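You operate a simulated robot arm through the tools that you are given. There is no shell and no other tool. Be economical: measure what you need, move in short steps, check, and stop when the job is done.

The job below is to be done with a simulated two-armed robot. You get a single attempt, and the scene is never put back.

## Task
Switch the tank on and warm the bath to 50 C.
Fine: open the damper first; run the empty lift down and shut the lid; wait till the display shows 50.

The check looks at the end state, three seconds after you hand in, the way a careful person would. Anything else that was tipped, shoved, dropped, spilled or broken makes it a failure. A push-on lid holds only when it is set on centred and level and pressed home; a screw cap is set on level and turned clockwise until tight.

## Robot
Two 6-joint arms with fingered hands on one trunk, on a base that drives. Base frame: it is fixed to the floor where the robot stands at the start and does not move with it; the origin is under the middle of the robot, x ahead of it, y to its left, z up. Units: m, rad, N and s.
The left shoulder is at the start at [0.05, 0.17, 0.884], the right one opposite. With the tool pointing down near the work surface each hand reaches from about 0.5 to 0.78 m from the robot's upright axis, wherever it stands, measured 20 degrees to its own side. Places, roughly: blue valve lever [0.6, -0.6, 0.7]; damper lever [0.9, 0, 1.3]; filter clamp [0.7, -0.8, 1]; green tank button [0.8, -1, 0.8]; heat selector [0.7, -0.9, 0.7]; lift selector [0.7, -0.9, 0.8]; red tank button [0.8, -1, 0.8]; red valve lever [0.5, -0.4, 0.7]; shake selector [0.7, -1, 0.7]; tank lid [1, -0.4, 1.1]; tank main switch [0.7, -0.8, 0.7]; wash timer [0.8, -1, 0.7]. Payload 3.5 kg a hand.
The TCP of each hand is the grasp point between the finger pads, 0.026 m short of the fingertips. In the tool frame z runs along the fingers and y along their closing line. The gripper opens to 0.132 m. The gripper's body begins 0.073 m behind the TCP. The gripper is a hand of 3 fingers: y runs from the thumb to the fingers, the wrist lies at [0, 0, -0.234] in the tool frame, and closing takes about 1.5 s.
Orientation is that of the tool frame in the base frame, as [roll, pitch, yaw] about the fixed x, y, z axes, in that order (R = Rz(yaw) Ry(pitch) Rx(roll)). With the fingers straight down and closing along the base's y, the tool's x points along the base's -x, its y along +y and its z along -z.

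## Interface
- The arms move only by the tool play_rows. It takes "left_deltas", "right_deltas" or both (then of equal length, played together; a hand with none holds still); each is one flat list of numbers, 6 for each row, row after row: the shift along the tool's x, y, z in m, then the turn, a rotation vector about the tool's x, y, z in rad. In form: [tx, ty, tz, ax, ay, az, tx, ty, tz, ax, ay, az, ...]. A call has 1 to 20 rows; each row shifts and turns the commanded pose from where the row before left it, along the tool's axes as they then stand. "left_fingers" and "right_fingers" are, for a hand that has rows, the closure in counts, from 0 (fully open) to 255 (shut), set as the call begins (left out, the last holds). Each row takes 0.2 s and may step no farther than 0.05 m and 0.15 rad from the row before; otherwise, or with a gripper value out of range, the whole call is refused. Where a pose cannot be reached the arm comes as near as it can. A force on the tool above 40 N (or 10 N above the force at the start of the call, whichever is more), or a blocked arm, ends the call early, and 0.2 s more pass. The fingers move at their own pace (about 0.108 m/s each) and stop on an object; they squeeze with about 29 N. The grip force told is the motor's: it shows also when the fingers shut on nothing. Time passes only in rows, and 0.2 s behind the last, so rows that do not move let the fingers close. It gives the time, the measured TCP pose, the force on the tool (base axes), the opening and the grip force at its end, in the units of the frame above (readings bear some noise), with the torque about the TCP (base axes, N m) and any sound that the robot's microphone picked up, and new pictures: "views" is both (left out), scene, wrist or none (wrist: the cameras of the hands that moved).
- Cameras (640 x 400 px; columns grow to the right, rows downward): "scene" is now at [0.0406, -0.0401, 1.4997]; the picture's right is [-0.44, -0.90, 0.00], its down [-0.47, 0.23, -0.85] and it looks along [0.77, -0.37, -0.52] (base axes); focal length 247 px, centre (320, 200). "left" rides on the left gripper at [-0.062, 0.003, -0.092] in its tool frame; the picture's right is [-0.05, -1.00, 0.00], its down [0.83, -0.04, -0.56] and it looks along [0.56, -0.03, 0.83] (tool axes); focal length 230 px, centre (320, 200). "right" rides on the right gripper at [0.061, 0.003, -0.092] in its tool frame; the picture's right is [-0.05, 1.00, 0.00], its down [-0.83, -0.04, -0.55] and it looks along [-0.55, -0.03, 0.83] (tool axes); focal length 230 px, centre (320, 200). There is no depth. A picture from a camera that has moved, and an enlarged one, comes with that camera's place and axes in the base frame and with its lens.
- slide_trunk(by): slides the trunk up (or, below 0, down) by that many m; the arms and the scene camera ride with it, the base frame stays. It gives what a move gives, with no picture.
- steer(legs): drives the robot by 1 to 6 legs, each [ahead, left, turn to the left] in m, m and rad, along the robot's own axes; the way and the turn of a leg run together, so that a leg with both is an arc; at most 1.5 m and 3.142 rad a leg. The arms and the cameras ride along, it lands a little off, and it stops where it bumps. It gives what a move gives, and a new picture of the scene camera.
- finger_targets(finger1, finger2, thumb_bend, hand): sets how far each is bent, from 0 (flat) to 100 (curled in); at 30 the hand is open as for a grip, at 70 the pads meet at the TCP. One left out holds its place. A second passes; each finger stops where it meets its share of the squeeze, and holds until it gets a number again. A gripper value or a shape takes the hand back. It gives what a move gives, with no picture; readings hold the bend of each and the force on the fingers (four entries, about 0 where the hand has none), thumb and palm.
- hand_shape(shape, hand): the hand has 3 fingers and takes this shape, open, in about a second: jaw (thumb against the fingers, like two jaws); tri (thumb and two fingers); tip (a fingertip pinch); poke (one finger out to press); point (the index stretched); flat (the hand flat); cup (the hand cupped); fist (a fist). The gripper value then closes the fingers along that shape, each until it touches; the sizes above hold for jaw. It gives what a move gives, with no picture.
- aim_head(pan, tilt): turns the head with the scene camera to pan (to the left, within 1.501 rad either way) and tilt (down, from -0.506 to 1.204), counted from straight ahead of the robot. It gives what a move gives, and a new picture of the scene camera.
- inspect(camera, box): a new picture of the part [left, top, right, bottom] of that camera's present view, enlarged. No time passes.
- sign_off(): hands the job in; it is judged then, once.

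Go step by step. Nothing tells you exact positions but the pictures and the camera data: compare them with the known pose of the tool, close in by small moves and look again before you grip or let go. The budget is 120 turns and 260 pictures, counting those below and the enlarged ones. Unless the task says otherwise, let go and move clear before handing in, and close with one line.

The tools are called after "Request:" as a command line: name --argument value ..., lists and objects as JSON in quotes. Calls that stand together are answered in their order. play_rows: Moves the arms, as the interface text tells. Its arguments: {"type":"object","properties":{"left_deltas":{"type":"array","items":{"type":"number"}},"left_fingers":{"type":"number"},"right_deltas":{"type":"array","items":{"type":"number"}},"right_fingers":{"type":"number"},"views":{"type":"string","enum":["both","scene","wrist","none"]}},"required":[]} The other tools are called the same way: slide_trunk (by) slides the trunk up or down; hand_shape (shape, hand) gives the hand a shape; finger_targets (finger1, finger2, thumb_bend, hand) moves the fingers one by one; steer (legs) drives the base; aim_head (pan, tilt) turns the head that bears the scene camera; inspect (camera, box) takes an enlarged picture of a part of a camera's view; sign_off () hands the job in.

At the start:

```text
time_s: 0.0
left_ee_pos: [0.6421, -0.1107, 1.0005]
left_tool_rot: [-3.141, 0.001, 3.141]
left_contact_force: [0.5, 0.4, -0.9]
left_torque: [0.02, -0.01, 0.01]
left_width: 0.132
left_finger_force: 0.1
left_shape: jaw
left_bend: [30.0, 30.0, 30.0]
left_finger forces: [0.0, 0.0, 0.0, 0.0, 0.1, 0.0]
right_ee_pos: [0.3982, -0.4748, 0.9996]
right_tool_rot: [-3.141, 0.002, 3.14]
right_contact_force: [0.3, -0.2, -0.5]
right_torque: [0.02, -0.01, 0.02]
right_width: 0.1321
right_finger_force: 0.0
right_shape: jaw
right_bend: [30.0, 30.0, 30.0]
right_finger forces: [0.1, 0.1, 0.1, 0.0, 0.2, 0.0]
trunk travel left (down, up): [-0.5, 0.21]
robot x, y, heading: [0.0004, -0.0009, -0.005]
head pan, tilt: [-0.452, 0.55]
```

scene: 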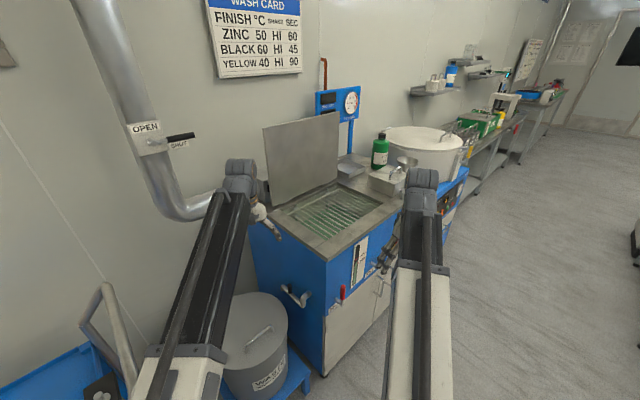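
right: 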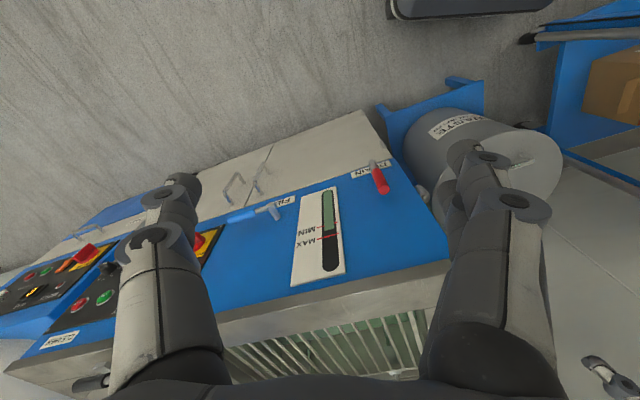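
left: 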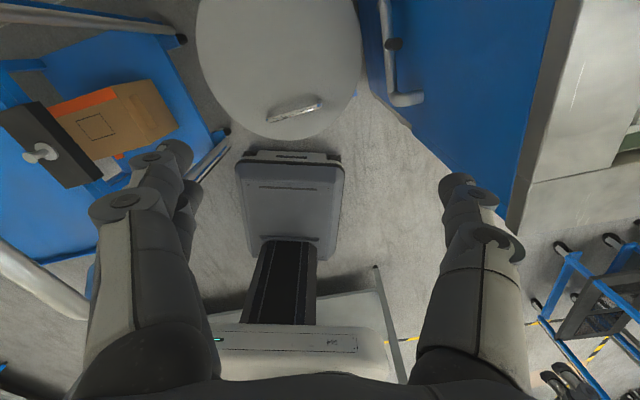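

I see the tank ahead-right with its lid open, the damper lever on the pipe ahead-left and the control panel hidden on the front of the tank. I'll look closer first.

Request:
inspect --camera "scene" --box '[60, 60, 260, 220]'

Request:
inspect --camera "scene" --box '[240, 80, 480, 300]'

Request:
inspect --camera "right" --box '[0, 150, 320, 400]'

```text
2.50 times, centred on (160, 140) of scene
camera zoom: at [0.0406, -0.0401, 1.4997], right [-0.44, -0.9, 0.0], down [-0.47, 0.23, -0.85], along [0.77, -0.37, -0.52], focal length 618 px, centre (720, 350)
```

zoom: 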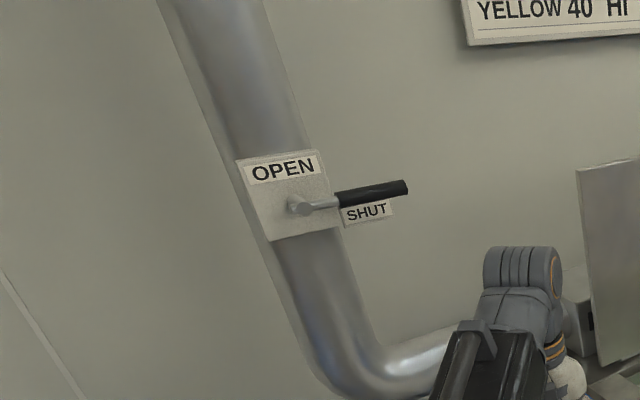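

```text
1.82 times, centred on (360, 190) of scene
camera zoom: at [0.0406, -0.0401, 1.4997], right [-0.44, -0.9, 0.0], down [-0.47, 0.23, -0.85], along [0.77, -0.37, -0.52], focal length 450 px, centre (247, 218)
```

zoom: 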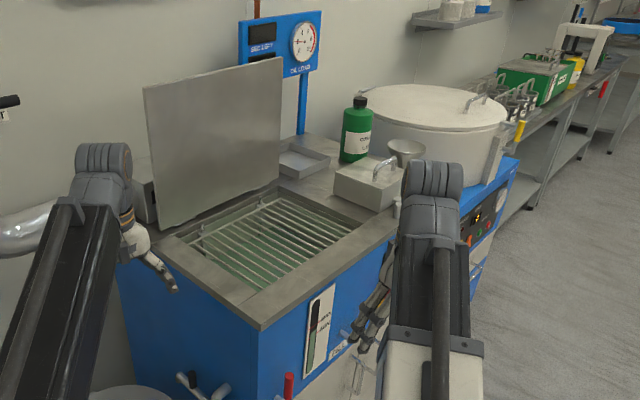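

```text
1.60 times, centred on (160, 275) of right
camera zoom: at [0.3367, -0.4723, 1.0909], right [0.05, 1.0, 0.0], down [0.83, -0.04, 0.56], along [0.56, -0.03, -0.83], focal length 368 px, centre (576, 80)
```

zoom: 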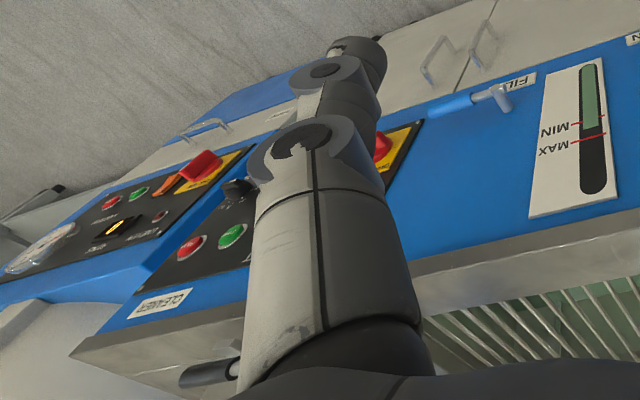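

The damper lever lies at SHUT, pointing right, and must turn up to OPEN. I raise the trunk for reach and for a second viewpoint.

Request:
slide_trunk --by 0.2

Request:
aim_head --pan -0.3 --tilt 0.55

```text
time_s: 2.2
left_ee_pos: [0.6419, -0.1111, 1.1986]
left_tool_rot: [3.141, 0.001, 3.141]
left_contact_force: [-0.2, -0.5, 0.8]
left_torque: [0.0, -0.03, 0.02]
left_width: 0.1317
left_finger_force: 0.0
left_shape: jaw
left_bend: [30.0, 30.0, 30.0]
left_finger forces: [0.0, 0.1, 0.1, 0.1, 0.1, 0.0]
right_ee_pos: [0.4001, -0.475, 1.1993]
right_tool_rot: [-3.139, 0.0, 3.14]
right_contact_force: [0.6, 0.8, -1.4]
right_torque: [-0.01, 0.0, -0.02]
right_width: 0.1319
right_finger_force: 0.0
right_shape: jaw
right_bend: [30.0, 30.0, 30.0]
right_finger forces: [0.1, 0.1, 0.0, 0.0, 0.0, 0.0]
trunk travel left (down, up): [-0.7, 0.01]
robot x, y, heading: [0.0009, -0.0015, 0.002]
head pan, tilt: [-0.452, 0.55]
```

```text
time_s: 2.9
left_ee_pos: [0.6405, -0.111, 1.1988]
left_tool_rot: [3.141, 0.002, -3.14]
left_contact_force: [0.2, 1.0, -0.7]
left_torque: [0.01, -0.01, -0.02]
left_width: 0.1321
left_finger_force: 0.1
left_shape: jaw
left_bend: [30.0, 30.0, 30.0]
left_finger forces: [0.1, 0.1, 0.0, 0.1, 0.0, 0.0]
right_ee_pos: [0.3995, -0.4752, 1.1998]
right_tool_rot: [-3.139, 0.001, 3.139]
right_contact_force: [0.0, 1.0, 0.1]
right_torque: [0.03, -0.01, 0.01]
right_width: 0.1319
right_finger_force: 0.1
right_shape: jaw
right_bend: [30.0, 30.0, 30.0]
right_finger forces: [0.0, 0.0, 0.0, 0.0, 0.0, 0.0]
trunk travel left (down, up): [-0.7, 0.01]
robot x, y, heading: [-0.003, 0.0006, -0.001]
head pan, tilt: [-0.3, 0.55]
camera scene: at [0.0457, -0.0275, 1.6997], right [-0.3, -0.96, 0.0], down [-0.5, 0.15, -0.85], along [0.81, -0.25, -0.52], focal length 247 px, centre (320, 200)
```

scene: 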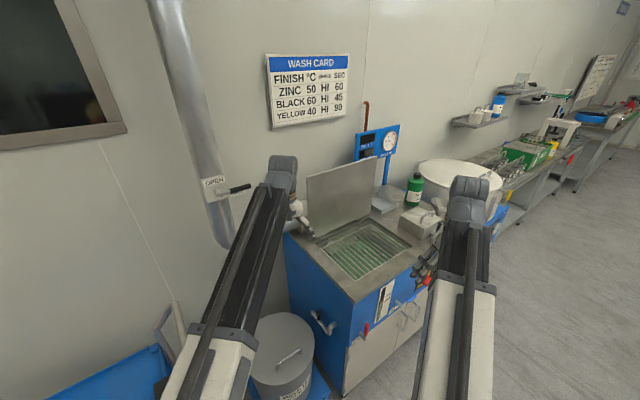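

Request:
inspect --camera "scene" --box '[170, 150, 270, 230]'

Request:
inspect --camera "scene" --box '[280, 90, 480, 250]'

```text
5.00 times, centred on (220, 190) of scene
camera zoom: at [0.0457, -0.0275, 1.6997], right [-0.3, -0.96, 0.0], down [-0.5, 0.15, -0.85], along [0.81, -0.25, -0.52], focal length 1236 px, centre (820, 250)
```

zoom: 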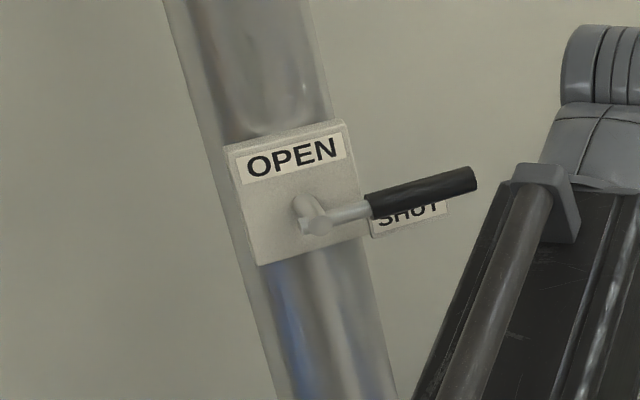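

```text
2.50 times, centred on (380, 170) of scene
camera zoom: at [0.0457, -0.0275, 1.6997], right [-0.3, -0.96, 0.0], down [-0.5, 0.15, -0.85], along [0.81, -0.25, -0.52], focal length 618 px, centre (170, 275)
```

zoom: 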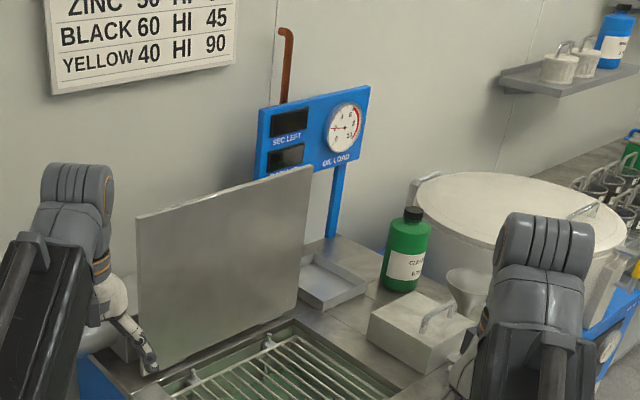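

Triangulation puts the lever pivot at about (0.825, 0.086, 1.284) and the handle end at (0.866, -0.02, 1.281). I turn the left hand to point along the lever's axis with closed fingers and bring it just below and in front of the handle.

Request:
play_rows --left_deltas '[0, 0, 0, 0, -0.1428, 0, 0, 0, 0, 0, -0.1428, 0, 0, 0, 0, 0, -0.1428, 0, 0, 0, 0, 0, -0.1428, 0, 0, 0, 0, 0, -0.1428, 0, 0, 0, 0, 0, -0.1428, 0, 0, 0, 0, 0, -0.1428, 0, 0, 0, 0, 0, -0.1428, 0, 0, 0, 0, 0, -0.1428, 0, 0, 0, 0, 0, -0.1428, 0, 0, 0, 0, 0, -0.1428, 0, 0, 0, 0, -0.1233, 0, 0, 0, 0, 0, -0.1233, 0, 0, 0, 0, 0, -0.1233, 0, 0, -0.008, 0.0105, 0.0475, 0, 0, 0, -0.008, 0.0105, 0.0475, 0, 0, 0, -0.008, 0.0105, 0.0475, 0, 0, 0]' --left_fingers 255

```text
time_s: 6.5
left_ee_pos: [0.7679, -0.0276, 1.25]
left_tool_rot: [2.677, 1.512, 3.046]
left_contact_force: [-0.1, 0.7, 0.1]
left_torque: [0.02, 0.02, -0.02]
left_width: 0.0
left_finger_force: 29.3
left_shape: jaw
left_bend: [66.0, 66.0, 67.0]
left_finger forces: [0.1, 0.1, 0.0, 0.1, 0.0, 0.1]
left hand out of reach, approached as far as the arm can: row 11, 12, 13, 14
right_ee_pos: [0.3986, -0.4754, 1.1996]
right_tool_rot: [-3.14, 0.003, 3.14]
right_contact_force: [-0.3, 0.5, -0.7]
right_torque: [-0.03, 0.02, 0.01]
right_width: 0.1318
right_finger_force: 0.1
right_shape: jaw
right_bend: [30.0, 30.0, 30.0]
right_finger forces: [0.0, 0.0, 0.1, 0.0, 0.1, 0.0]
trunk travel left (down, up): [-0.7, 0.01]
robot x, y, heading: [-0.001, 0.0022, 0.004]
head pan, tilt: [-0.3, 0.55]
camera scene: at [0.0461, -0.0272, 1.6997], right [-0.3, -0.96, 0.0], down [-0.5, 0.15, -0.85], along [0.81, -0.25, -0.52], focal length 247 px, centre (320, 200)
camera left: at [0.6841, -0.0579, 1.3164], right [0.36, -0.93, 0.03], down [-0.55, -0.24, -0.8], along [0.75, 0.28, -0.6], focal length 230 px, centre (320, 200)
```

scene: 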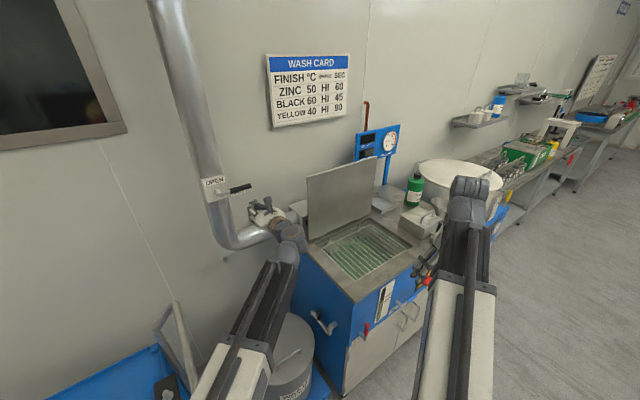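
left: 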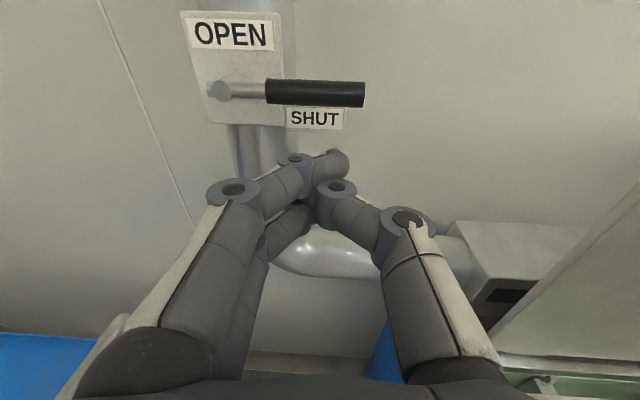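

The hand is just below and in front of the handle, as wanted. I drop slightly and slide in under the handle.

Request:
play_rows --left_deltas '[0.015, 0, 0, 0, 0, 0, 0, 0, 0.03, 0, 0, 0, 0, 0, 0.03, 0, 0, 0, 0, 0, 0.026, 0, 0, 0]' --views "both"

```text
time_s: 7.5
left_ee_pos: [0.8448, 0.004, 1.2305]
left_tool_rot: [2.673, 1.51, 3.041]
left_contact_force: [-0.1, 0.3, -0.1]
left_torque: [0.01, -0.02, 0.02]
left_width: 0.0
left_finger_force: 28.9
left_shape: jaw
left_bend: [66.0, 66.0, 67.0]
left_finger forces: [0.1, 0.0, 0.1, 0.0, 0.0, 0.0]
right_ee_pos: [0.3999, -0.4747, 1.1994]
right_tool_rot: [-3.139, 0.002, 3.14]
right_contact_force: [0.4, -0.4, 0.6]
right_torque: [-0.01, 0.01, 0.0]
right_width: 0.1319
right_finger_force: 0.1
right_shape: jaw
right_bend: [30.0, 30.0, 30.0]
right_finger forces: [0.0, 0.0, 0.0, 0.1, 0.0, 0.0]
trunk travel left (down, up): [-0.7, 0.01]
robot x, y, heading: [0.0008, 0.0016, 0.0]
head pan, tilt: [-0.3, 0.55]
camera scene: at [0.046, -0.0273, 1.6997], right [-0.3, -0.96, 0.0], down [-0.5, 0.15, -0.85], along [0.81, -0.25, -0.52], focal length 247 px, centre (320, 200)
camera left: at [0.7636, -0.0263, 1.2966], right [0.36, -0.93, 0.02], down [-0.55, -0.24, -0.8], along [0.75, 0.28, -0.6], focal length 230 px, centre (320, 200)
```

scene: 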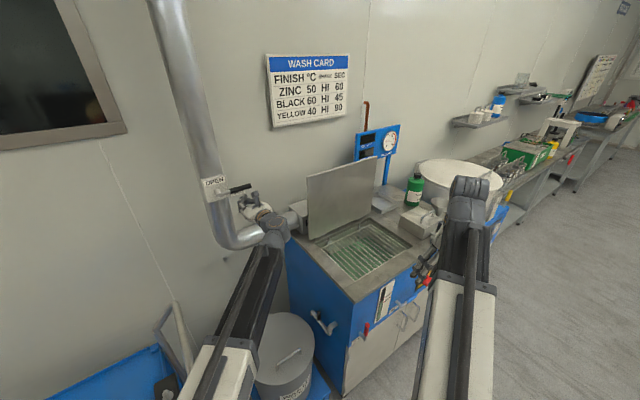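
left: 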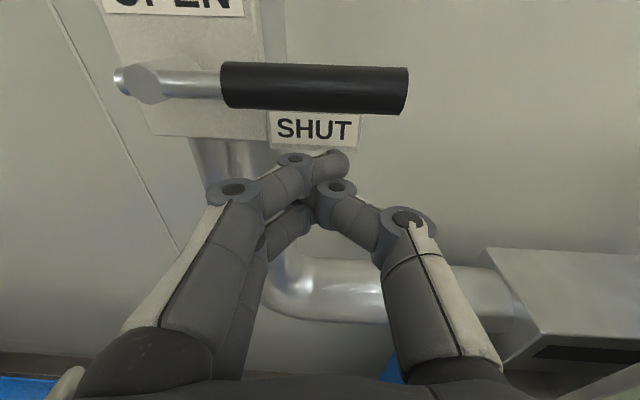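

The fingers are under the handle. I push up along its arc, the first half first.

Request:
play_rows --left_deltas '[-0.0185, -0.002, -0.001, 0, 0, 0, -0.012, -0.003, -0.001, 0, 0, 0, -0.011, -0.003, -0.001, 0, 0, 0, -0.012, 0, -0.001, 0, 0, 0, -0.012, 0, -0.001, 0, 0, 0, -0.012, 0.003, -0.001, 0, 0, 0, -0.011, 0.003, -0.001, 0, 0, 0]' --views "wrist"

```text
time_s: 9.1
left_ee_pos: [0.8447, 0.0001, 1.319]
left_tool_rot: [2.664, 1.512, 3.033]
left_contact_force: [0.4, -1.7, -1.4]
left_torque: [0.0, 0.0, -0.04]
left_width: 0.0001
left_finger_force: 29.1
left_shape: jaw
left_bend: [66.0, 66.0, 67.0]
left_finger forces: [0.0, 0.0, 0.0, 0.0, 0.0, 0.1]
right_ee_pos: [0.3993, -0.4755, 1.1993]
right_tool_rot: [-3.141, 0.001, 3.141]
right_contact_force: [0.5, 0.3, -0.5]
right_torque: [0.0, -0.02, -0.01]
right_width: 0.132
right_finger_force: 0.1
right_shape: jaw
right_bend: [30.0, 30.0, 30.0]
right_finger forces: [0.0, 0.0, 0.0, 0.0, 0.1, 0.0]
trunk travel left (down, up): [-0.7, 0.01]
robot x, y, heading: [-0.0013, 0.0036, 0.005]
head pan, tilt: [-0.3, 0.55]
camera left: at [0.7618, -0.0316, 1.3858], right [0.36, -0.93, 0.02], down [-0.55, -0.23, -0.8], along [0.75, 0.28, -0.6], focal length 230 px, centre (320, 200)
```

left: 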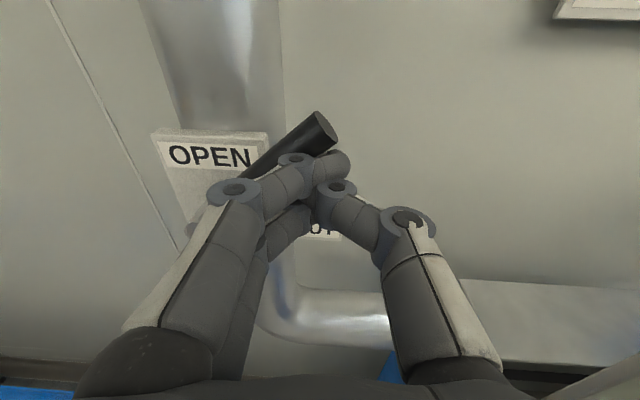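

The lever has swung about half way with little force. I continue along the second half of the arc.

Request:
play_rows --left_deltas '[-0.0105, 0.006, -0.001, 0, 0, 0, -0.0105, 0.006, -0.001, 0, 0, 0, -0.0085, 0.0085, -0.001, 0, 0, 0, -0.0085, 0.0085, -0.001, 0, 0, 0, -0.006, 0.0105, -0.001, 0, 0, 0, -0.006, 0.0105, -0.001, 0, 0, 0]' --views "wrist"

```text
time_s: 10.5
left_ee_pos: [0.8236, 0.0428, 1.371]
left_tool_rot: [2.663, 1.51, 3.031]
left_contact_force: [-3.4, -1.4, -0.5]
left_torque: [0.02, 0.01, -0.01]
left_width: 0.0
left_finger_force: 29.1
left_shape: jaw
left_bend: [66.0, 66.0, 67.0]
left_finger forces: [0.1, 0.0, 0.0, 0.1, 0.0, 0.1]
right_ee_pos: [0.398, -0.476, 1.1995]
right_tool_rot: [-3.14, 0.001, 3.141]
right_contact_force: [-1.2, -0.4, -0.2]
right_torque: [0.0, 0.01, 0.0]
right_width: 0.1318
right_finger_force: 0.1
right_shape: jaw
right_bend: [30.0, 30.0, 30.0]
right_finger forces: [0.0, 0.0, 0.0, 0.0, 0.1, 0.0]
trunk travel left (down, up): [-0.7, 0.01]
robot x, y, heading: [-0.0019, -0.0021, 0.002]
head pan, tilt: [-0.3, 0.55]
camera left: at [0.7406, 0.0124, 1.4374], right [0.36, -0.93, 0.02], down [-0.55, -0.23, -0.8], along [0.75, 0.28, -0.6], focal length 230 px, centre (320, 200)
```

left: 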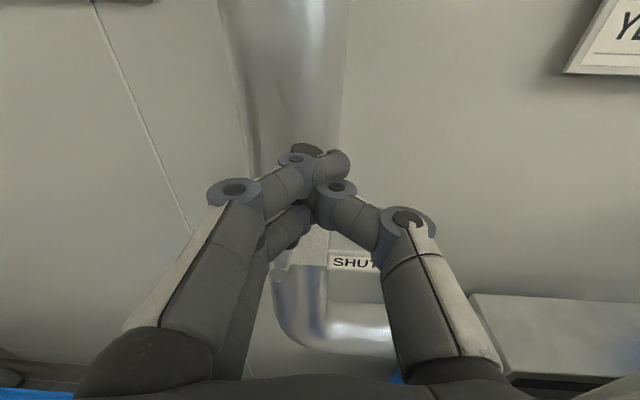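

The lever stands nearly upright. I push a little further left until it meets its stop.

Request:
play_rows --left_deltas '[0, 0.01, 0, 0, 0, 0, 0, 0.01, 0, 0, 0, 0, 0, 0.01, 0, 0, 0, 0]' --views "both"

```text
time_s: 11.3
left_ee_pos: [0.8133, 0.0729, 1.3714]
left_tool_rot: [2.671, 1.512, 3.041]
left_contact_force: [-2.5, 0.4, -0.3]
left_torque: [-0.01, -0.02, -0.01]
left_width: 0.0002
left_finger_force: 29.2
left_shape: jaw
left_bend: [67.0, 67.0, 67.0]
left_finger forces: [0.0, 0.1, 0.0, 0.1, 0.0, 0.1]
right_ee_pos: [0.3996, -0.4741, 1.2]
right_tool_rot: [-3.14, 0.002, -3.14]
right_contact_force: [-0.4, -0.5, 0.3]
right_torque: [0.0, 0.03, 0.04]
right_width: 0.1319
right_finger_force: 0.1
right_shape: jaw
right_bend: [30.0, 30.0, 30.0]
right_finger forces: [0.1, 0.0, 0.0, 0.0, 0.0, 0.0]
trunk travel left (down, up): [-0.7, 0.01]
robot x, y, heading: [0.0006, -0.0022, -0.0]
head pan, tilt: [-0.3, 0.55]
camera scene: at [0.0453, -0.0272, 1.6998], right [-0.3, -0.96, 0.0], down [-0.5, 0.15, -0.85], along [0.81, -0.25, -0.52], focal length 247 px, centre (320, 200)
camera left: at [0.7302, 0.0413, 1.4385], right [0.36, -0.93, 0.02], down [-0.55, -0.24, -0.8], along [0.75, 0.28, -0.6], focal length 230 px, centre (320, 200)
```

scene: 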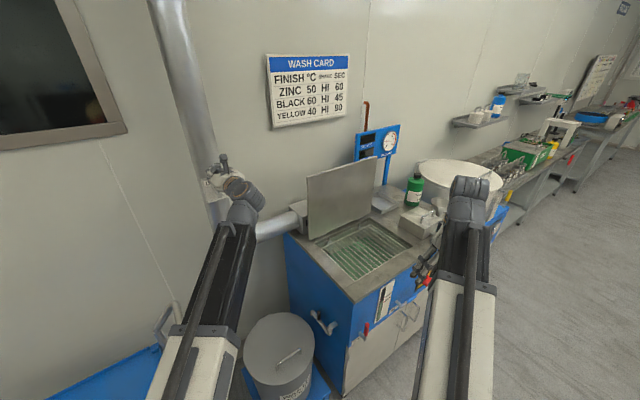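
left: 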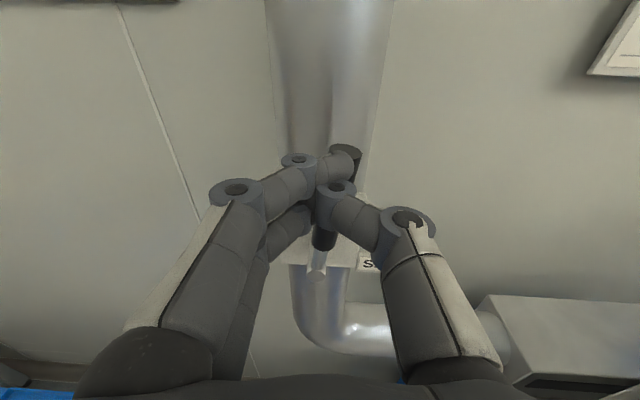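

The fingers seem to have ridden over the front of the lever. I back straight off and look.

Request:
play_rows --left_deltas '[0, 0, -0.04, 0, 0, 0, 0, 0, -0.04, 0, 0, 0, 0.03, -0.03, 0, 0, 0, 0]' --views "wrist"

```text
time_s: 12.1
left_ee_pos: [0.7475, 0.0151, 1.3443]
left_tool_rot: [2.661, 1.512, 3.031]
left_contact_force: [0.0, -0.8, -0.4]
left_torque: [0.03, 0.01, 0.01]
left_width: 0.0
left_finger_force: 28.8
left_shape: jaw
left_bend: [67.0, 67.0, 67.0]
left_finger forces: [0.1, 0.0, 0.0, 0.0, 0.1, 0.0]
right_ee_pos: [0.3996, -0.4744, 1.1993]
right_tool_rot: [-3.141, 0.002, 3.141]
right_contact_force: [-0.1, 0.0, 0.0]
right_torque: [0.03, 0.0, -0.03]
right_width: 0.1322
right_finger_force: 0.1
right_shape: jaw
right_bend: [30.0, 30.0, 30.0]
right_finger forces: [0.0, 0.0, 0.0, 0.0, 0.1, 0.0]
trunk travel left (down, up): [-0.7, 0.01]
robot x, y, heading: [0.0002, -0.0004, 0.0]
head pan, tilt: [-0.3, 0.55]
camera left: at [0.6651, -0.0163, 1.411], right [0.36, -0.93, 0.02], down [-0.55, -0.24, -0.8], along [0.75, 0.28, -0.6], focal length 230 px, centre (320, 200)
```

left: 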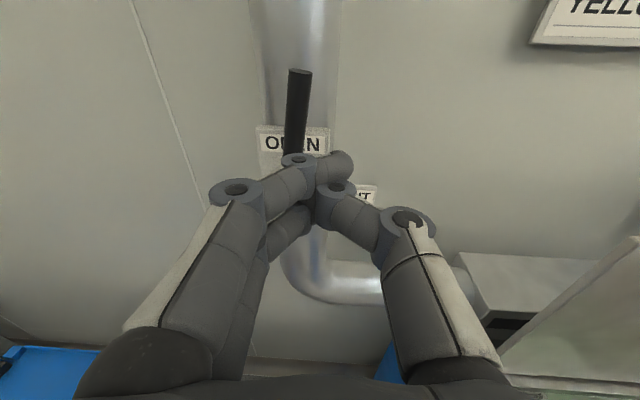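

The lever stands near vertical, perhaps 8–12 degrees short of the stop. I go in again on its right side, deeper, and push left until it resists.

Request:
play_rows --left_deltas '[-0.02, -0.045, 0, 0, 0, 0, 0, 0, 0.035, 0, 0, 0, 0, 0, 0.035, 0, 0, 0, 0, 0, 0.026, 0, 0, 0]' --views "wrist"

```text
time_s: 13.1
left_ee_pos: [0.8548, 0.0068, 1.3583]
left_tool_rot: [2.666, 1.51, 3.036]
left_contact_force: [-0.4, -0.7, -0.4]
left_torque: [0.0, -0.01, -0.02]
left_width: 0.0004
left_finger_force: 29.2
left_shape: jaw
left_bend: [67.0, 67.0, 67.0]
left_finger forces: [0.0, 0.0, 0.0, 0.0, 0.0, 0.0]
right_ee_pos: [0.3993, -0.4748, 1.1997]
right_tool_rot: [-3.14, 0.002, -3.141]
right_contact_force: [-0.7, 0.0, 0.3]
right_torque: [0.01, -0.01, -0.01]
right_width: 0.1322
right_finger_force: 0.0
right_shape: jaw
right_bend: [30.0, 30.0, 30.0]
right_finger forces: [0.1, 0.1, 0.0, 0.0, 0.1, 0.1]
trunk travel left (down, up): [-0.7, 0.01]
robot x, y, heading: [0.0004, 0.0005, -0.002]
head pan, tilt: [-0.3, 0.55]
camera left: at [0.7717, -0.0231, 1.4243], right [0.36, -0.93, 0.02], down [-0.55, -0.24, -0.8], along [0.75, 0.28, -0.6], focal length 230 px, centre (320, 200)
```

left: 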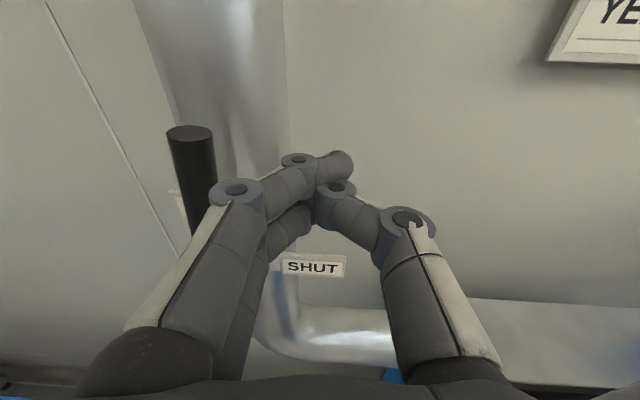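

Request:
play_rows --left_deltas '[0, 0.015, 0, 0, 0, 0, 0, 0.01, 0, 0, 0, 0, 0, 0.01, 0, 0, 0, 0, 0, 0.008, 0, 0, 0, 0]' --views "wrist"

```text
time_s: 14.1
left_ee_pos: [0.839, 0.0473, 1.3593]
left_tool_rot: [2.662, 1.512, 3.027]
left_contact_force: [-0.2, -1.8, 0.2]
left_torque: [0.02, 0.0, -0.01]
left_width: 0.0001
left_finger_force: 29.2
left_shape: jaw
left_bend: [67.0, 67.0, 67.0]
left_finger forces: [1.2, 0.0, 0.0, 0.0, 0.1, 0.0]
right_ee_pos: [0.3985, -0.4768, 1.199]
right_tool_rot: [-3.141, 0.002, 3.141]
right_contact_force: [0.1, 0.8, -0.3]
right_torque: [0.01, 0.03, -0.04]
right_width: 0.1321
right_finger_force: 0.0
right_shape: jaw
right_bend: [30.0, 30.0, 30.0]
right_finger forces: [0.1, 0.0, 0.0, 0.0, 0.1, 0.0]
trunk travel left (down, up): [-0.7, 0.01]
robot x, y, heading: [0.0015, -0.0015, -0.004]
head pan, tilt: [-0.3, 0.55]
camera left: at [0.7561, 0.0158, 1.4263], right [0.36, -0.93, 0.02], down [-0.55, -0.23, -0.8], along [0.75, 0.28, -0.6], focal length 230 px, centre (320, 200)
```

left: 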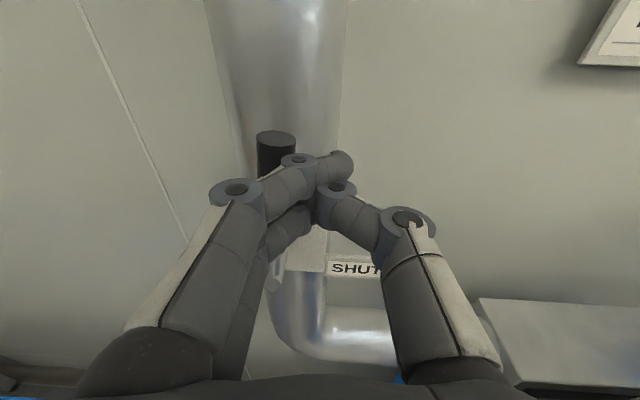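

Request:
play_rows --left_deltas '[0, 0.006, 0, 0, 0, 0, 0, 0.006, 0, 0, 0, 0, 0, 0.006, 0, 0, 0, 0]' --views "wrist"

```text
time_s: 14.9
left_ee_pos: [0.8336, 0.0609, 1.3611]
left_tool_rot: [2.645, 1.511, 3.008]
left_contact_force: [3.4, -12.6, 1.3]
left_torque: [0.04, 0.02, -0.19]
left_width: 0.0001
left_finger_force: 28.8
left_shape: jaw
left_bend: [67.0, 67.0, 67.0]
left_finger forces: [0.0, 0.4, 0.0, 0.0, 35.8, 0.1]
right_ee_pos: [0.3982, -0.4765, 1.1985]
right_tool_rot: [-3.141, 0.002, -3.141]
right_contact_force: [-0.6, 0.0, -0.5]
right_torque: [0.0, 0.0, 0.01]
right_width: 0.1318
right_finger_force: 0.1
right_shape: jaw
right_bend: [30.0, 30.0, 30.0]
right_finger forces: [0.0, 0.0, 0.0, 0.0, 0.0, 0.1]
trunk travel left (down, up): [-0.7, 0.01]
robot x, y, heading: [-0.0034, -0.0029, -0.001]
head pan, tilt: [-0.3, 0.55]
camera left: at [0.7499, 0.0288, 1.4266], right [0.36, -0.93, 0.02], down [-0.55, -0.23, -0.8], along [0.75, 0.27, -0.6], focal length 230 px, centre (320, 200)
```

left: 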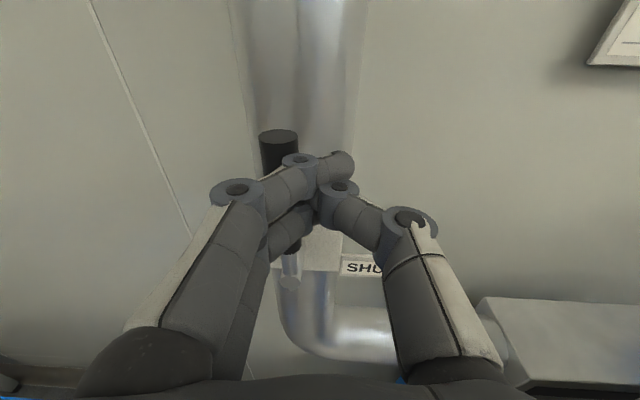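

It resists with 13 N: the stop. I step back off the lever and check it from the scene camera.

Request:
play_rows --left_deltas '[0, -0.03, 0, 0, 0, 0, 0, 0, -0.045, 0, 0, 0, 0, 0, -0.045, 0, 0, 0, 0.03, 0, -0.045, 0, 0, 0, 0.045, 0, -0.02, 0, 0, 0]' --views "both"

Request:
inspect --camera "scene" --box '[170, 140, 270, 220]'

```text
refused: row 4 steps farther than a row can; nothing moved
```

```text
5.00 times, centred on (220, 180) of scene
camera zoom: at [0.0462, -0.03, 1.6997], right [-0.3, -0.96, 0.0], down [-0.5, 0.16, -0.85], along [0.81, -0.25, -0.52], focal length 1236 px, centre (820, 300)
```

zoom: 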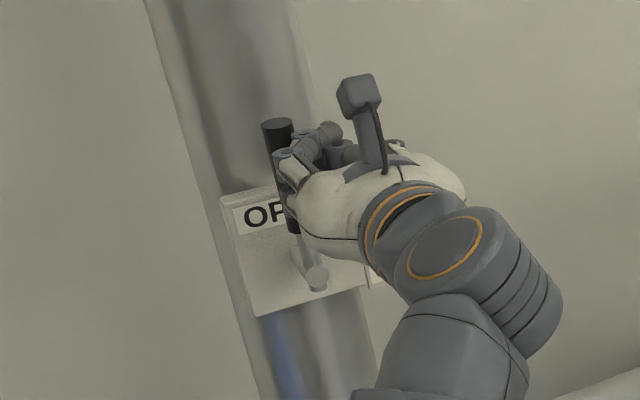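

The lever now runs parallel with the pipe. I back off in smaller rows.

Request:
play_rows --left_deltas '[0, -0.03, 0, 0, 0, 0, 0, 0, -0.045, 0, 0, 0, 0, 0, -0.045, 0, 0, 0, 0.02, 0, -0.04, 0, 0, 0, 0.045, 0, -0.02, 0, 0, 0]' --views "scene"

Request:
inspect --camera "scene" --box '[170, 140, 270, 220]'

```text
time_s: 16.1
left_ee_pos: [0.6994, -0.0179, 1.3015]
left_tool_rot: [2.676, 1.511, 3.047]
left_contact_force: [-0.1, 0.0, -0.5]
left_torque: [-0.01, -0.02, -0.02]
left_width: 0.0
left_finger_force: 29.5
left_shape: jaw
left_bend: [67.0, 66.0, 67.0]
left_finger forces: [0.1, 0.1, 0.0, 0.1, 0.1, 0.0]
right_ee_pos: [0.4, -0.4751, 1.2]
right_tool_rot: [-3.141, 0.001, -3.141]
right_contact_force: [-0.1, 0.4, -0.2]
right_torque: [-0.02, 0.0, -0.02]
right_width: 0.132
right_finger_force: 0.1
right_shape: jaw
right_bend: [30.0, 30.0, 30.0]
right_finger forces: [0.1, 0.0, 0.0, 0.0, 0.1, 0.0]
trunk travel left (down, up): [-0.7, 0.01]
robot x, y, heading: [0.0005, -0.0012, -0.001]
head pan, tilt: [-0.3, 0.55]
camera scene: at [0.0457, -0.0276, 1.6998], right [-0.3, -0.96, 0.0], down [-0.5, 0.15, -0.85], along [0.81, -0.25, -0.52], focal length 247 px, centre (320, 200)
```

scene: 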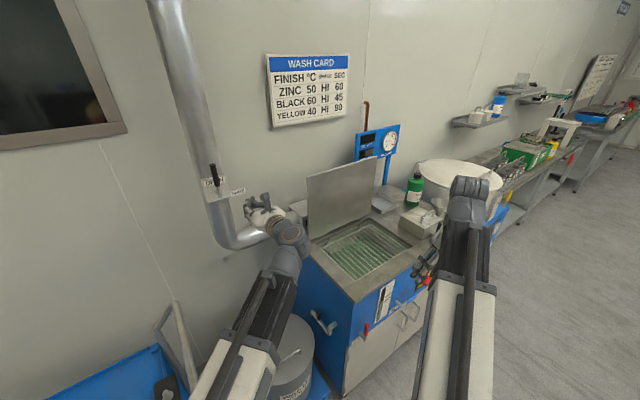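

```text
5.00 times, centred on (220, 180) of scene
camera zoom: at [0.0457, -0.0276, 1.6998], right [-0.3, -0.96, 0.0], down [-0.5, 0.15, -0.85], along [0.81, -0.25, -0.52], focal length 1236 px, centre (820, 300)
```

zoom: 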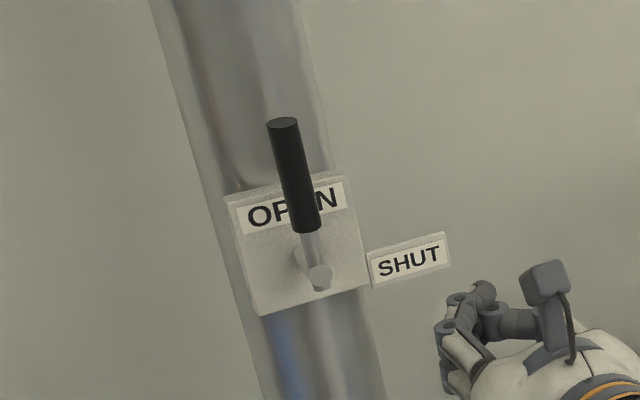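

The damper is open. Now I tuck the left arm back before driving to the control panel.

Request:
play_rows --left_deltas '[0, 0, 0, 0.1233, 0, 0, 0, 0, 0, 0.1233, 0, 0, 0, 0, 0, 0.1233, 0, 0, 0.03, 0, -0.035, 0, 0, 0, 0.03, 0, -0.035, 0, 0, 0, 0.03, 0, -0.035, 0, 0, 0, 0, 0, 0, 0, 0.1428, 0, 0, 0, 0, 0, 0.1428, 0, 0, 0, 0, 0, 0.1428, 0, 0, 0, 0, 0, 0.1428, 0, 0, 0, 0, 0, 0.1428, 0, 0, 0, 0, 0, 0.1428, 0, 0, 0, 0, 0, 0.1428, 0, 0, 0, 0, 0, 0.1428, 0, 0, 0, 0, 0, 0.1428, 0, 0, 0, 0, 0, 0.1428, 0, 0, 0, 0, 0, 0.1428, 0, 0.03, 0.03, 0, 0, 0, 0, 0.03, 0.03, 0, 0, 0, 0]' --views "none"

Request:
aim_head --pan -0.9 --tilt 0.75

```text
time_s: 20.1
left_ee_pos: [0.589, 0.0095, 1.2165]
left_tool_rot: [3.138, -0.052, 3.14]
left_contact_force: [0.1, -0.6, 0.3]
left_torque: [-0.02, 0.01, 0.02]
left_width: 0.0
left_finger_force: 28.5
left_shape: jaw
left_bend: [67.0, 66.0, 67.0]
left_finger forces: [0.0, 0.1, 0.0, 0.0, 0.1, 0.1]
left hand out of reach, approached as far as the arm can: row 5, 6, 19
right_ee_pos: [0.3992, -0.4753, 1.1991]
right_tool_rot: [-3.139, 0.002, 3.141]
right_contact_force: [0.4, -0.1, 0.0]
right_torque: [-0.03, 0.01, -0.01]
right_width: 0.1319
right_finger_force: 0.1
right_shape: jaw
right_bend: [30.0, 30.0, 30.0]
right_finger forces: [0.1, 0.0, 0.0, 0.0, 0.0, 0.0]
trunk travel left (down, up): [-0.7, 0.01]
robot x, y, heading: [-0.0008, 0.0011, -0.0]
head pan, tilt: [-0.3, 0.55]
```

```text
time_s: 21.1
left_ee_pos: [0.5904, 0.008, 1.217]
left_tool_rot: [3.14, -0.049, 3.139]
left_contact_force: [-0.8, 0.2, -0.2]
left_torque: [0.03, -0.01, -0.01]
left_width: 0.0001
left_finger_force: 29.2
left_shape: jaw
left_bend: [67.0, 66.0, 67.0]
left_finger forces: [0.0, 0.0, 0.1, 0.1, 0.0, 0.1]
right_ee_pos: [0.3991, -0.475, 1.1994]
right_tool_rot: [-3.138, 0.001, 3.141]
right_contact_force: [-0.2, -0.6, -0.4]
right_torque: [-0.01, 0.02, 0.0]
right_width: 0.1319
right_finger_force: 0.1
right_shape: jaw
right_bend: [30.0, 30.0, 30.0]
right_finger forces: [0.0, 0.0, 0.0, 0.0, 0.1, 0.0]
trunk travel left (down, up): [-0.7, 0.01]
robot x, y, heading: [-0.0025, -0.0015, -0.003]
head pan, tilt: [-0.901, 0.75]
camera scene: at [0.0114, -0.0658, 1.6824], right [-0.78, -0.62, 0.0], down [-0.42, 0.53, -0.73], along [0.45, -0.57, -0.68], focal length 247 px, centre (320, 200)
```

scene: 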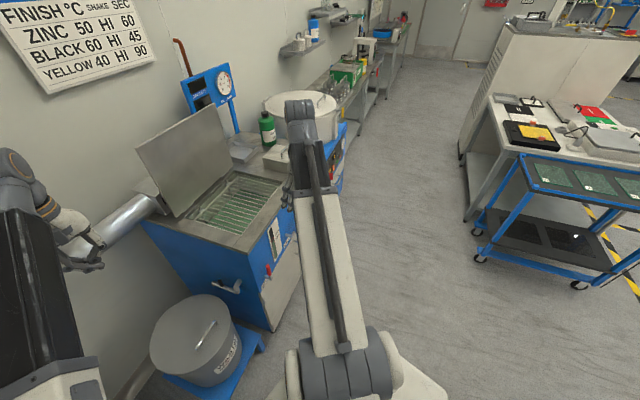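

The floor to the right is free. I drive right to stand squarely before the tank's panel.

Request:
steer --legs '[[-0.1, -0.9, 0], [0, 0, 0.37]]'

Request:
aim_head --pan -0.2 --tilt 0.7

```text
time_s: 27.0
left_ee_pos: [0.4499, -0.678, 1.2157]
left_tool_rot: [3.139, -0.051, -2.765]
left_contact_force: [0.2, 0.0, 0.4]
left_torque: [-0.01, -0.02, -0.01]
left_width: 0.0
left_finger_force: 28.6
left_shape: jaw
left_bend: [67.0, 66.0, 67.0]
left_finger forces: [0.1, 0.0, 0.0, 0.1, 0.0, 0.1]
right_ee_pos: [0.4518, -1.1984, 1.2001]
right_tool_rot: [-3.139, 0.001, -2.765]
right_contact_force: [0.0, -0.4, 0.0]
right_torque: [-0.02, 0.02, -0.03]
right_width: 0.1318
right_finger_force: 0.1
right_shape: jaw
right_bend: [30.0, 30.0, 30.0]
right_finger forces: [0.0, 0.1, 0.1, 0.0, 0.0, 0.0]
trunk travel left (down, up): [-0.7, 0.01]
robot x, y, heading: [-0.0974, -0.9047, 0.377]
head pan, tilt: [-0.901, 0.75]
camera scene: at [-0.0605, -0.9603, 1.6824], right [-0.5, -0.87, 0.0], down [-0.59, 0.34, -0.73], along [0.63, -0.37, -0.68], focal length 247 px, centre (320, 200)
```

scene: 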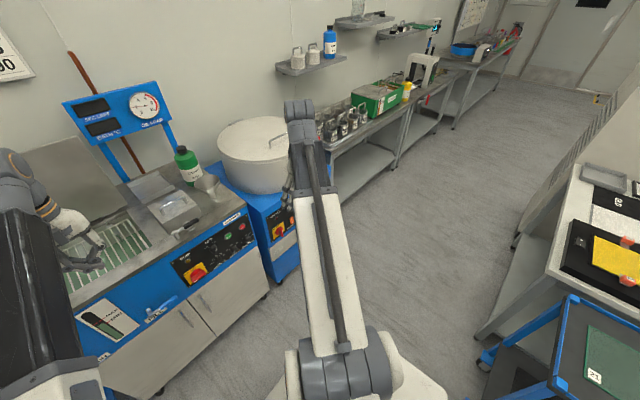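

```text
time_s: 28.0
left_ee_pos: [0.4501, -0.6779, 1.2175]
left_tool_rot: [3.138, -0.049, -2.764]
left_contact_force: [0.0, -1.0, 0.6]
left_torque: [-0.01, -0.02, 0.01]
left_width: 0.0
left_finger_force: 29.2
left_shape: jaw
left_bend: [67.0, 66.0, 67.0]
left_finger forces: [0.0, 0.0, 0.1, 0.0, 0.1, 0.0]
right_ee_pos: [0.4515, -1.1995, 1.1993]
right_tool_rot: [-3.141, 0.002, -2.765]
right_contact_force: [0.3, -0.3, 0.0]
right_torque: [-0.04, 0.04, 0.0]
right_width: 0.132
right_finger_force: 0.0
right_shape: jaw
right_bend: [30.0, 30.0, 30.0]
right_finger forces: [0.0, 0.0, 0.1, 0.0, 0.0, 0.1]
trunk travel left (down, up): [-0.7, 0.01]
robot x, y, heading: [-0.093, -0.9035, 0.383]
head pan, tilt: [-0.201, 0.7]
camera scene: at [-0.0487, -0.9043, 1.6866], right [0.18, -0.98, 0.0], down [-0.63, -0.11, -0.76], along [0.75, 0.13, -0.64], focal length 247 px, centre (320, 200)
```

scene: 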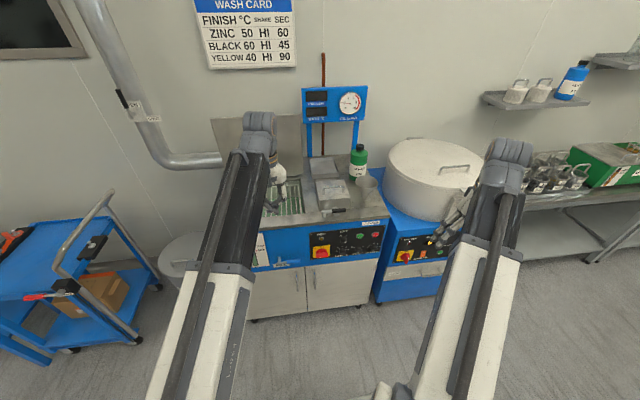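

I see the tank's panel now. I zoom in.

Request:
inspect --camera "scene" --box '[290, 210, 400, 280]'

Request:
inspect --camera "scene" --box '[210, 80, 390, 220]'

```text
5.71 times, centred on (345, 245) of scene
camera zoom: at [-0.0487, -0.9043, 1.6866], right [0.18, -0.98, 0.0], down [-0.63, -0.11, -0.76], along [0.75, 0.13, -0.64], focal length 1413 px, centre (177, -57)
```

zoom: 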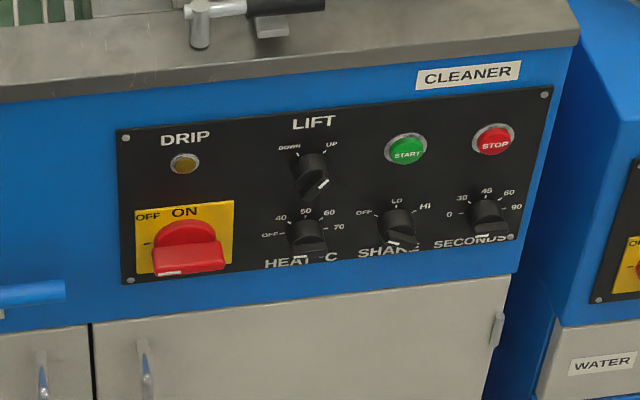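

```text
2.86 times, centred on (300, 150) of scene
camera zoom: at [-0.0487, -0.9043, 1.6866], right [0.18, -0.98, 0.0], down [-0.63, -0.11, -0.76], along [0.75, 0.13, -0.64], focal length 706 px, centre (377, 343)
```

zoom: 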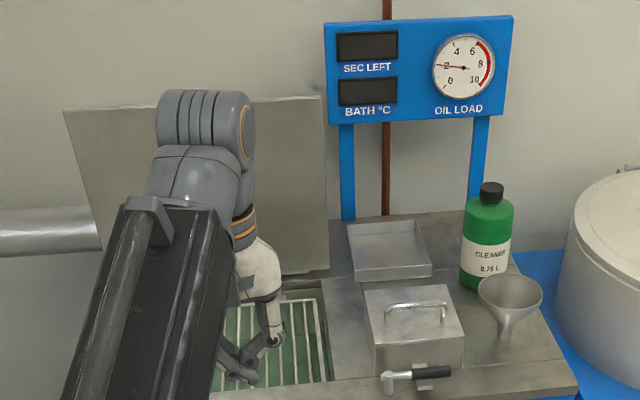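

The panel needs a close view. I lower the trunk, then bring the right hand forward-pointing in front of the panel.

Request:
slide_trunk --by -0.35

Request:
play_rows --right_deltas '[-0.03, 0.02, 0, 0, -0.1428, 0, -0.03, 0.02, 0, 0, -0.1428, 0, -0.03, 0.02, 0, 0, -0.1428, 0, -0.03, 0.02, 0, 0, -0.1428, 0, 0, 0.02, 0.02, 0, -0.1428, 0, 0, 0.02, 0.02, 0, -0.1428, 0, 0, 0, 0, 0, -0.1428, 0, 0, 0, 0, 0, -0.1428, 0, 0, 0, 0, 0, -0.1428, 0, 0, 0, 0, 0, -0.1428, 0, 0, 0, 0, 0, -0.1428, 0]'

```text
time_s: 31.5
left_ee_pos: [0.4502, -0.678, 0.8664]
left_tool_rot: [3.138, -0.05, -2.764]
left_contact_force: [-0.3, 0.2, -0.1]
left_torque: [0.0, -0.03, -0.03]
left_width: 0.0
left_finger_force: 29.2
left_shape: jaw
left_bend: [67.0, 66.0, 67.0]
left_finger forces: [0.0, 0.0, 0.0, 0.0, 0.1, 0.0]
right_ee_pos: [0.4509, -1.1976, 0.8492]
right_tool_rot: [-3.139, 0.003, -2.765]
right_contact_force: [0.0, -0.6, -0.2]
right_torque: [0.01, -0.01, 0.02]
right_width: 0.1318
right_finger_force: 0.1
right_shape: jaw
right_bend: [30.0, 30.0, 30.0]
right_finger forces: [0.1, 0.0, 0.0, 0.0, 0.1, 0.1]
trunk travel left (down, up): [-0.35, 0.36]
robot x, y, heading: [-0.0945, -0.902, 0.379]
head pan, tilt: [-0.201, 0.7]
```

```text
time_s: 33.9
left_ee_pos: [0.4493, -0.6767, 0.867]
left_tool_rot: [3.137, -0.051, -2.765]
left_contact_force: [0.0, 0.5, -0.5]
left_torque: [0.03, -0.02, 0.02]
left_width: 0.0001
left_finger_force: 29.2
left_shape: jaw
left_bend: [67.0, 66.0, 67.0]
left_finger forces: [0.0, 0.1, 0.0, 0.0, 0.0, 0.0]
right_ee_pos: [0.6433, -1.0552, 0.8889]
right_tool_rot: [2.741, 1.56, 3.118]
right_contact_force: [0.0, -0.3, 0.7]
right_torque: [0.02, 0.0, -0.04]
right_width: 0.132
right_finger_force: 0.0
right_shape: jaw
right_bend: [30.0, 30.0, 30.0]
right_finger forces: [0.0, 0.0, 0.0, 0.0, 0.1, 0.0]
right hand out of reach, approached as far as the arm can: row 5, 6, 7, 8, 9, 10, 11
trunk travel left (down, up): [-0.35, 0.36]
robot x, y, heading: [-0.093, -0.9032, 0.377]
head pan, tilt: [-0.201, 0.7]
camera scene: at [-0.0489, -0.9042, 1.3366], right [0.18, -0.98, 0.0], down [-0.63, -0.11, -0.77], along [0.75, 0.13, -0.64], focal length 247 px, centre (320, 200)
camera right: at [0.5548, -1.086, 0.8272], right [-0.36, 0.93, 0.06], down [-0.49, -0.24, 0.84], along [0.79, 0.28, 0.55], focal length 230 px, centre (320, 200)
```

scene: 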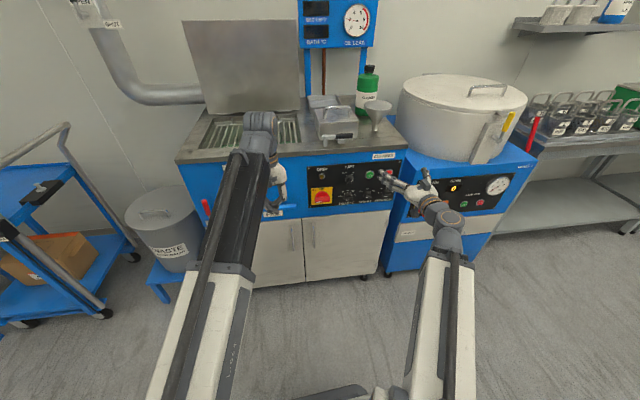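
right: 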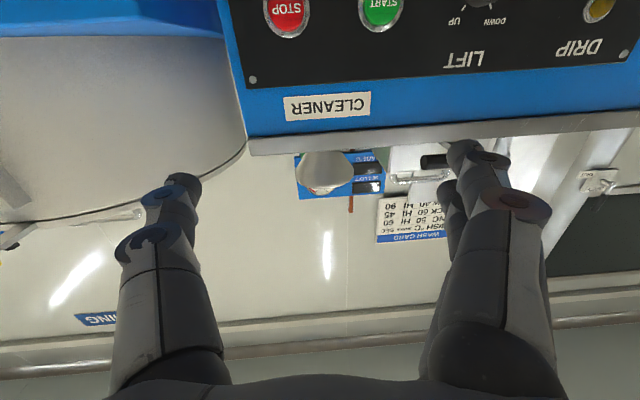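

The wrist view is upside down but useful. I lower the hand to face the panel.

Request:
play_rows --right_deltas '[0, 0, -0.03, 0, 0, 0, 0.04, 0.01, 0, 0, 0, 0, 0.04, 0.01, 0, 0, 0, 0, 0.04, 0.01, 0, 0, 0, 0, 0.04, 0.01, 0, 0, 0, 0, 0.03, 0.01, 0, 0, 0, 0]' --views "wrist"

Request:
inspect --camera "scene" --box '[295, 140, 415, 220]'

```text
time_s: 35.3
left_ee_pos: [0.4508, -0.6791, 0.8667]
left_tool_rot: [3.138, -0.049, -2.762]
left_contact_force: [-0.3, 0.4, 0.0]
left_torque: [-0.02, 0.01, -0.04]
left_width: 0.0
left_finger_force: 28.8
left_shape: jaw
left_bend: [67.0, 66.0, 67.0]
left_finger forces: [0.0, 0.0, 0.1, 0.0, 0.0, 0.1]
right_ee_pos: [0.6515, -1.0119, 0.873]
right_tool_rot: [2.849, 1.543, -3.059]
right_contact_force: [-0.3, -0.3, -0.3]
right_torque: [0.01, -0.01, -0.01]
right_width: 0.132
right_finger_force: 0.1
right_shape: jaw
right_bend: [30.0, 30.0, 30.0]
right_finger forces: [0.0, 0.1, 0.1, 0.1, 0.0, 0.0]
right hand out of reach, approached as far as the arm can: row 1, 2, 3, 4, 5, 6
trunk travel left (down, up): [-0.35, 0.36]
robot x, y, heading: [-0.0948, -0.9037, 0.379]
head pan, tilt: [-0.201, 0.7]
camera right: at [0.5624, -1.0427, 0.8137], right [-0.36, 0.93, 0.06], down [-0.48, -0.24, 0.84], along [0.8, 0.28, 0.53], focal length 230 px, centre (320, 200)
```

right: 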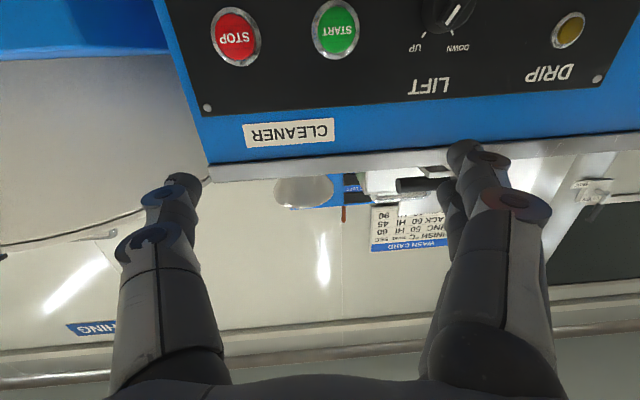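

```text
5.00 times, centred on (355, 180) of scene
camera zoom: at [-0.0486, -0.9044, 1.3366], right [0.18, -0.98, 0.0], down [-0.63, -0.11, -0.76], along [0.75, 0.13, -0.64], focal length 1236 px, centre (145, 300)
```

zoom: 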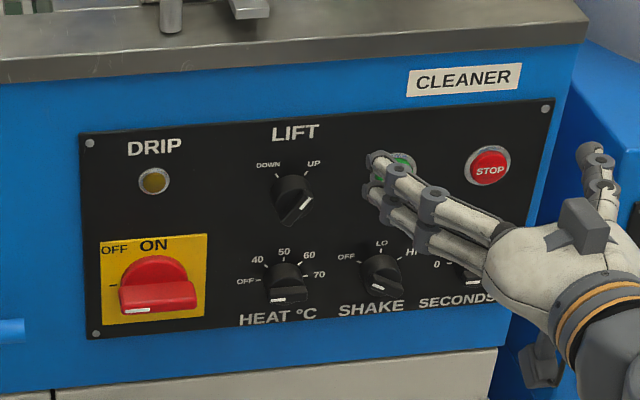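

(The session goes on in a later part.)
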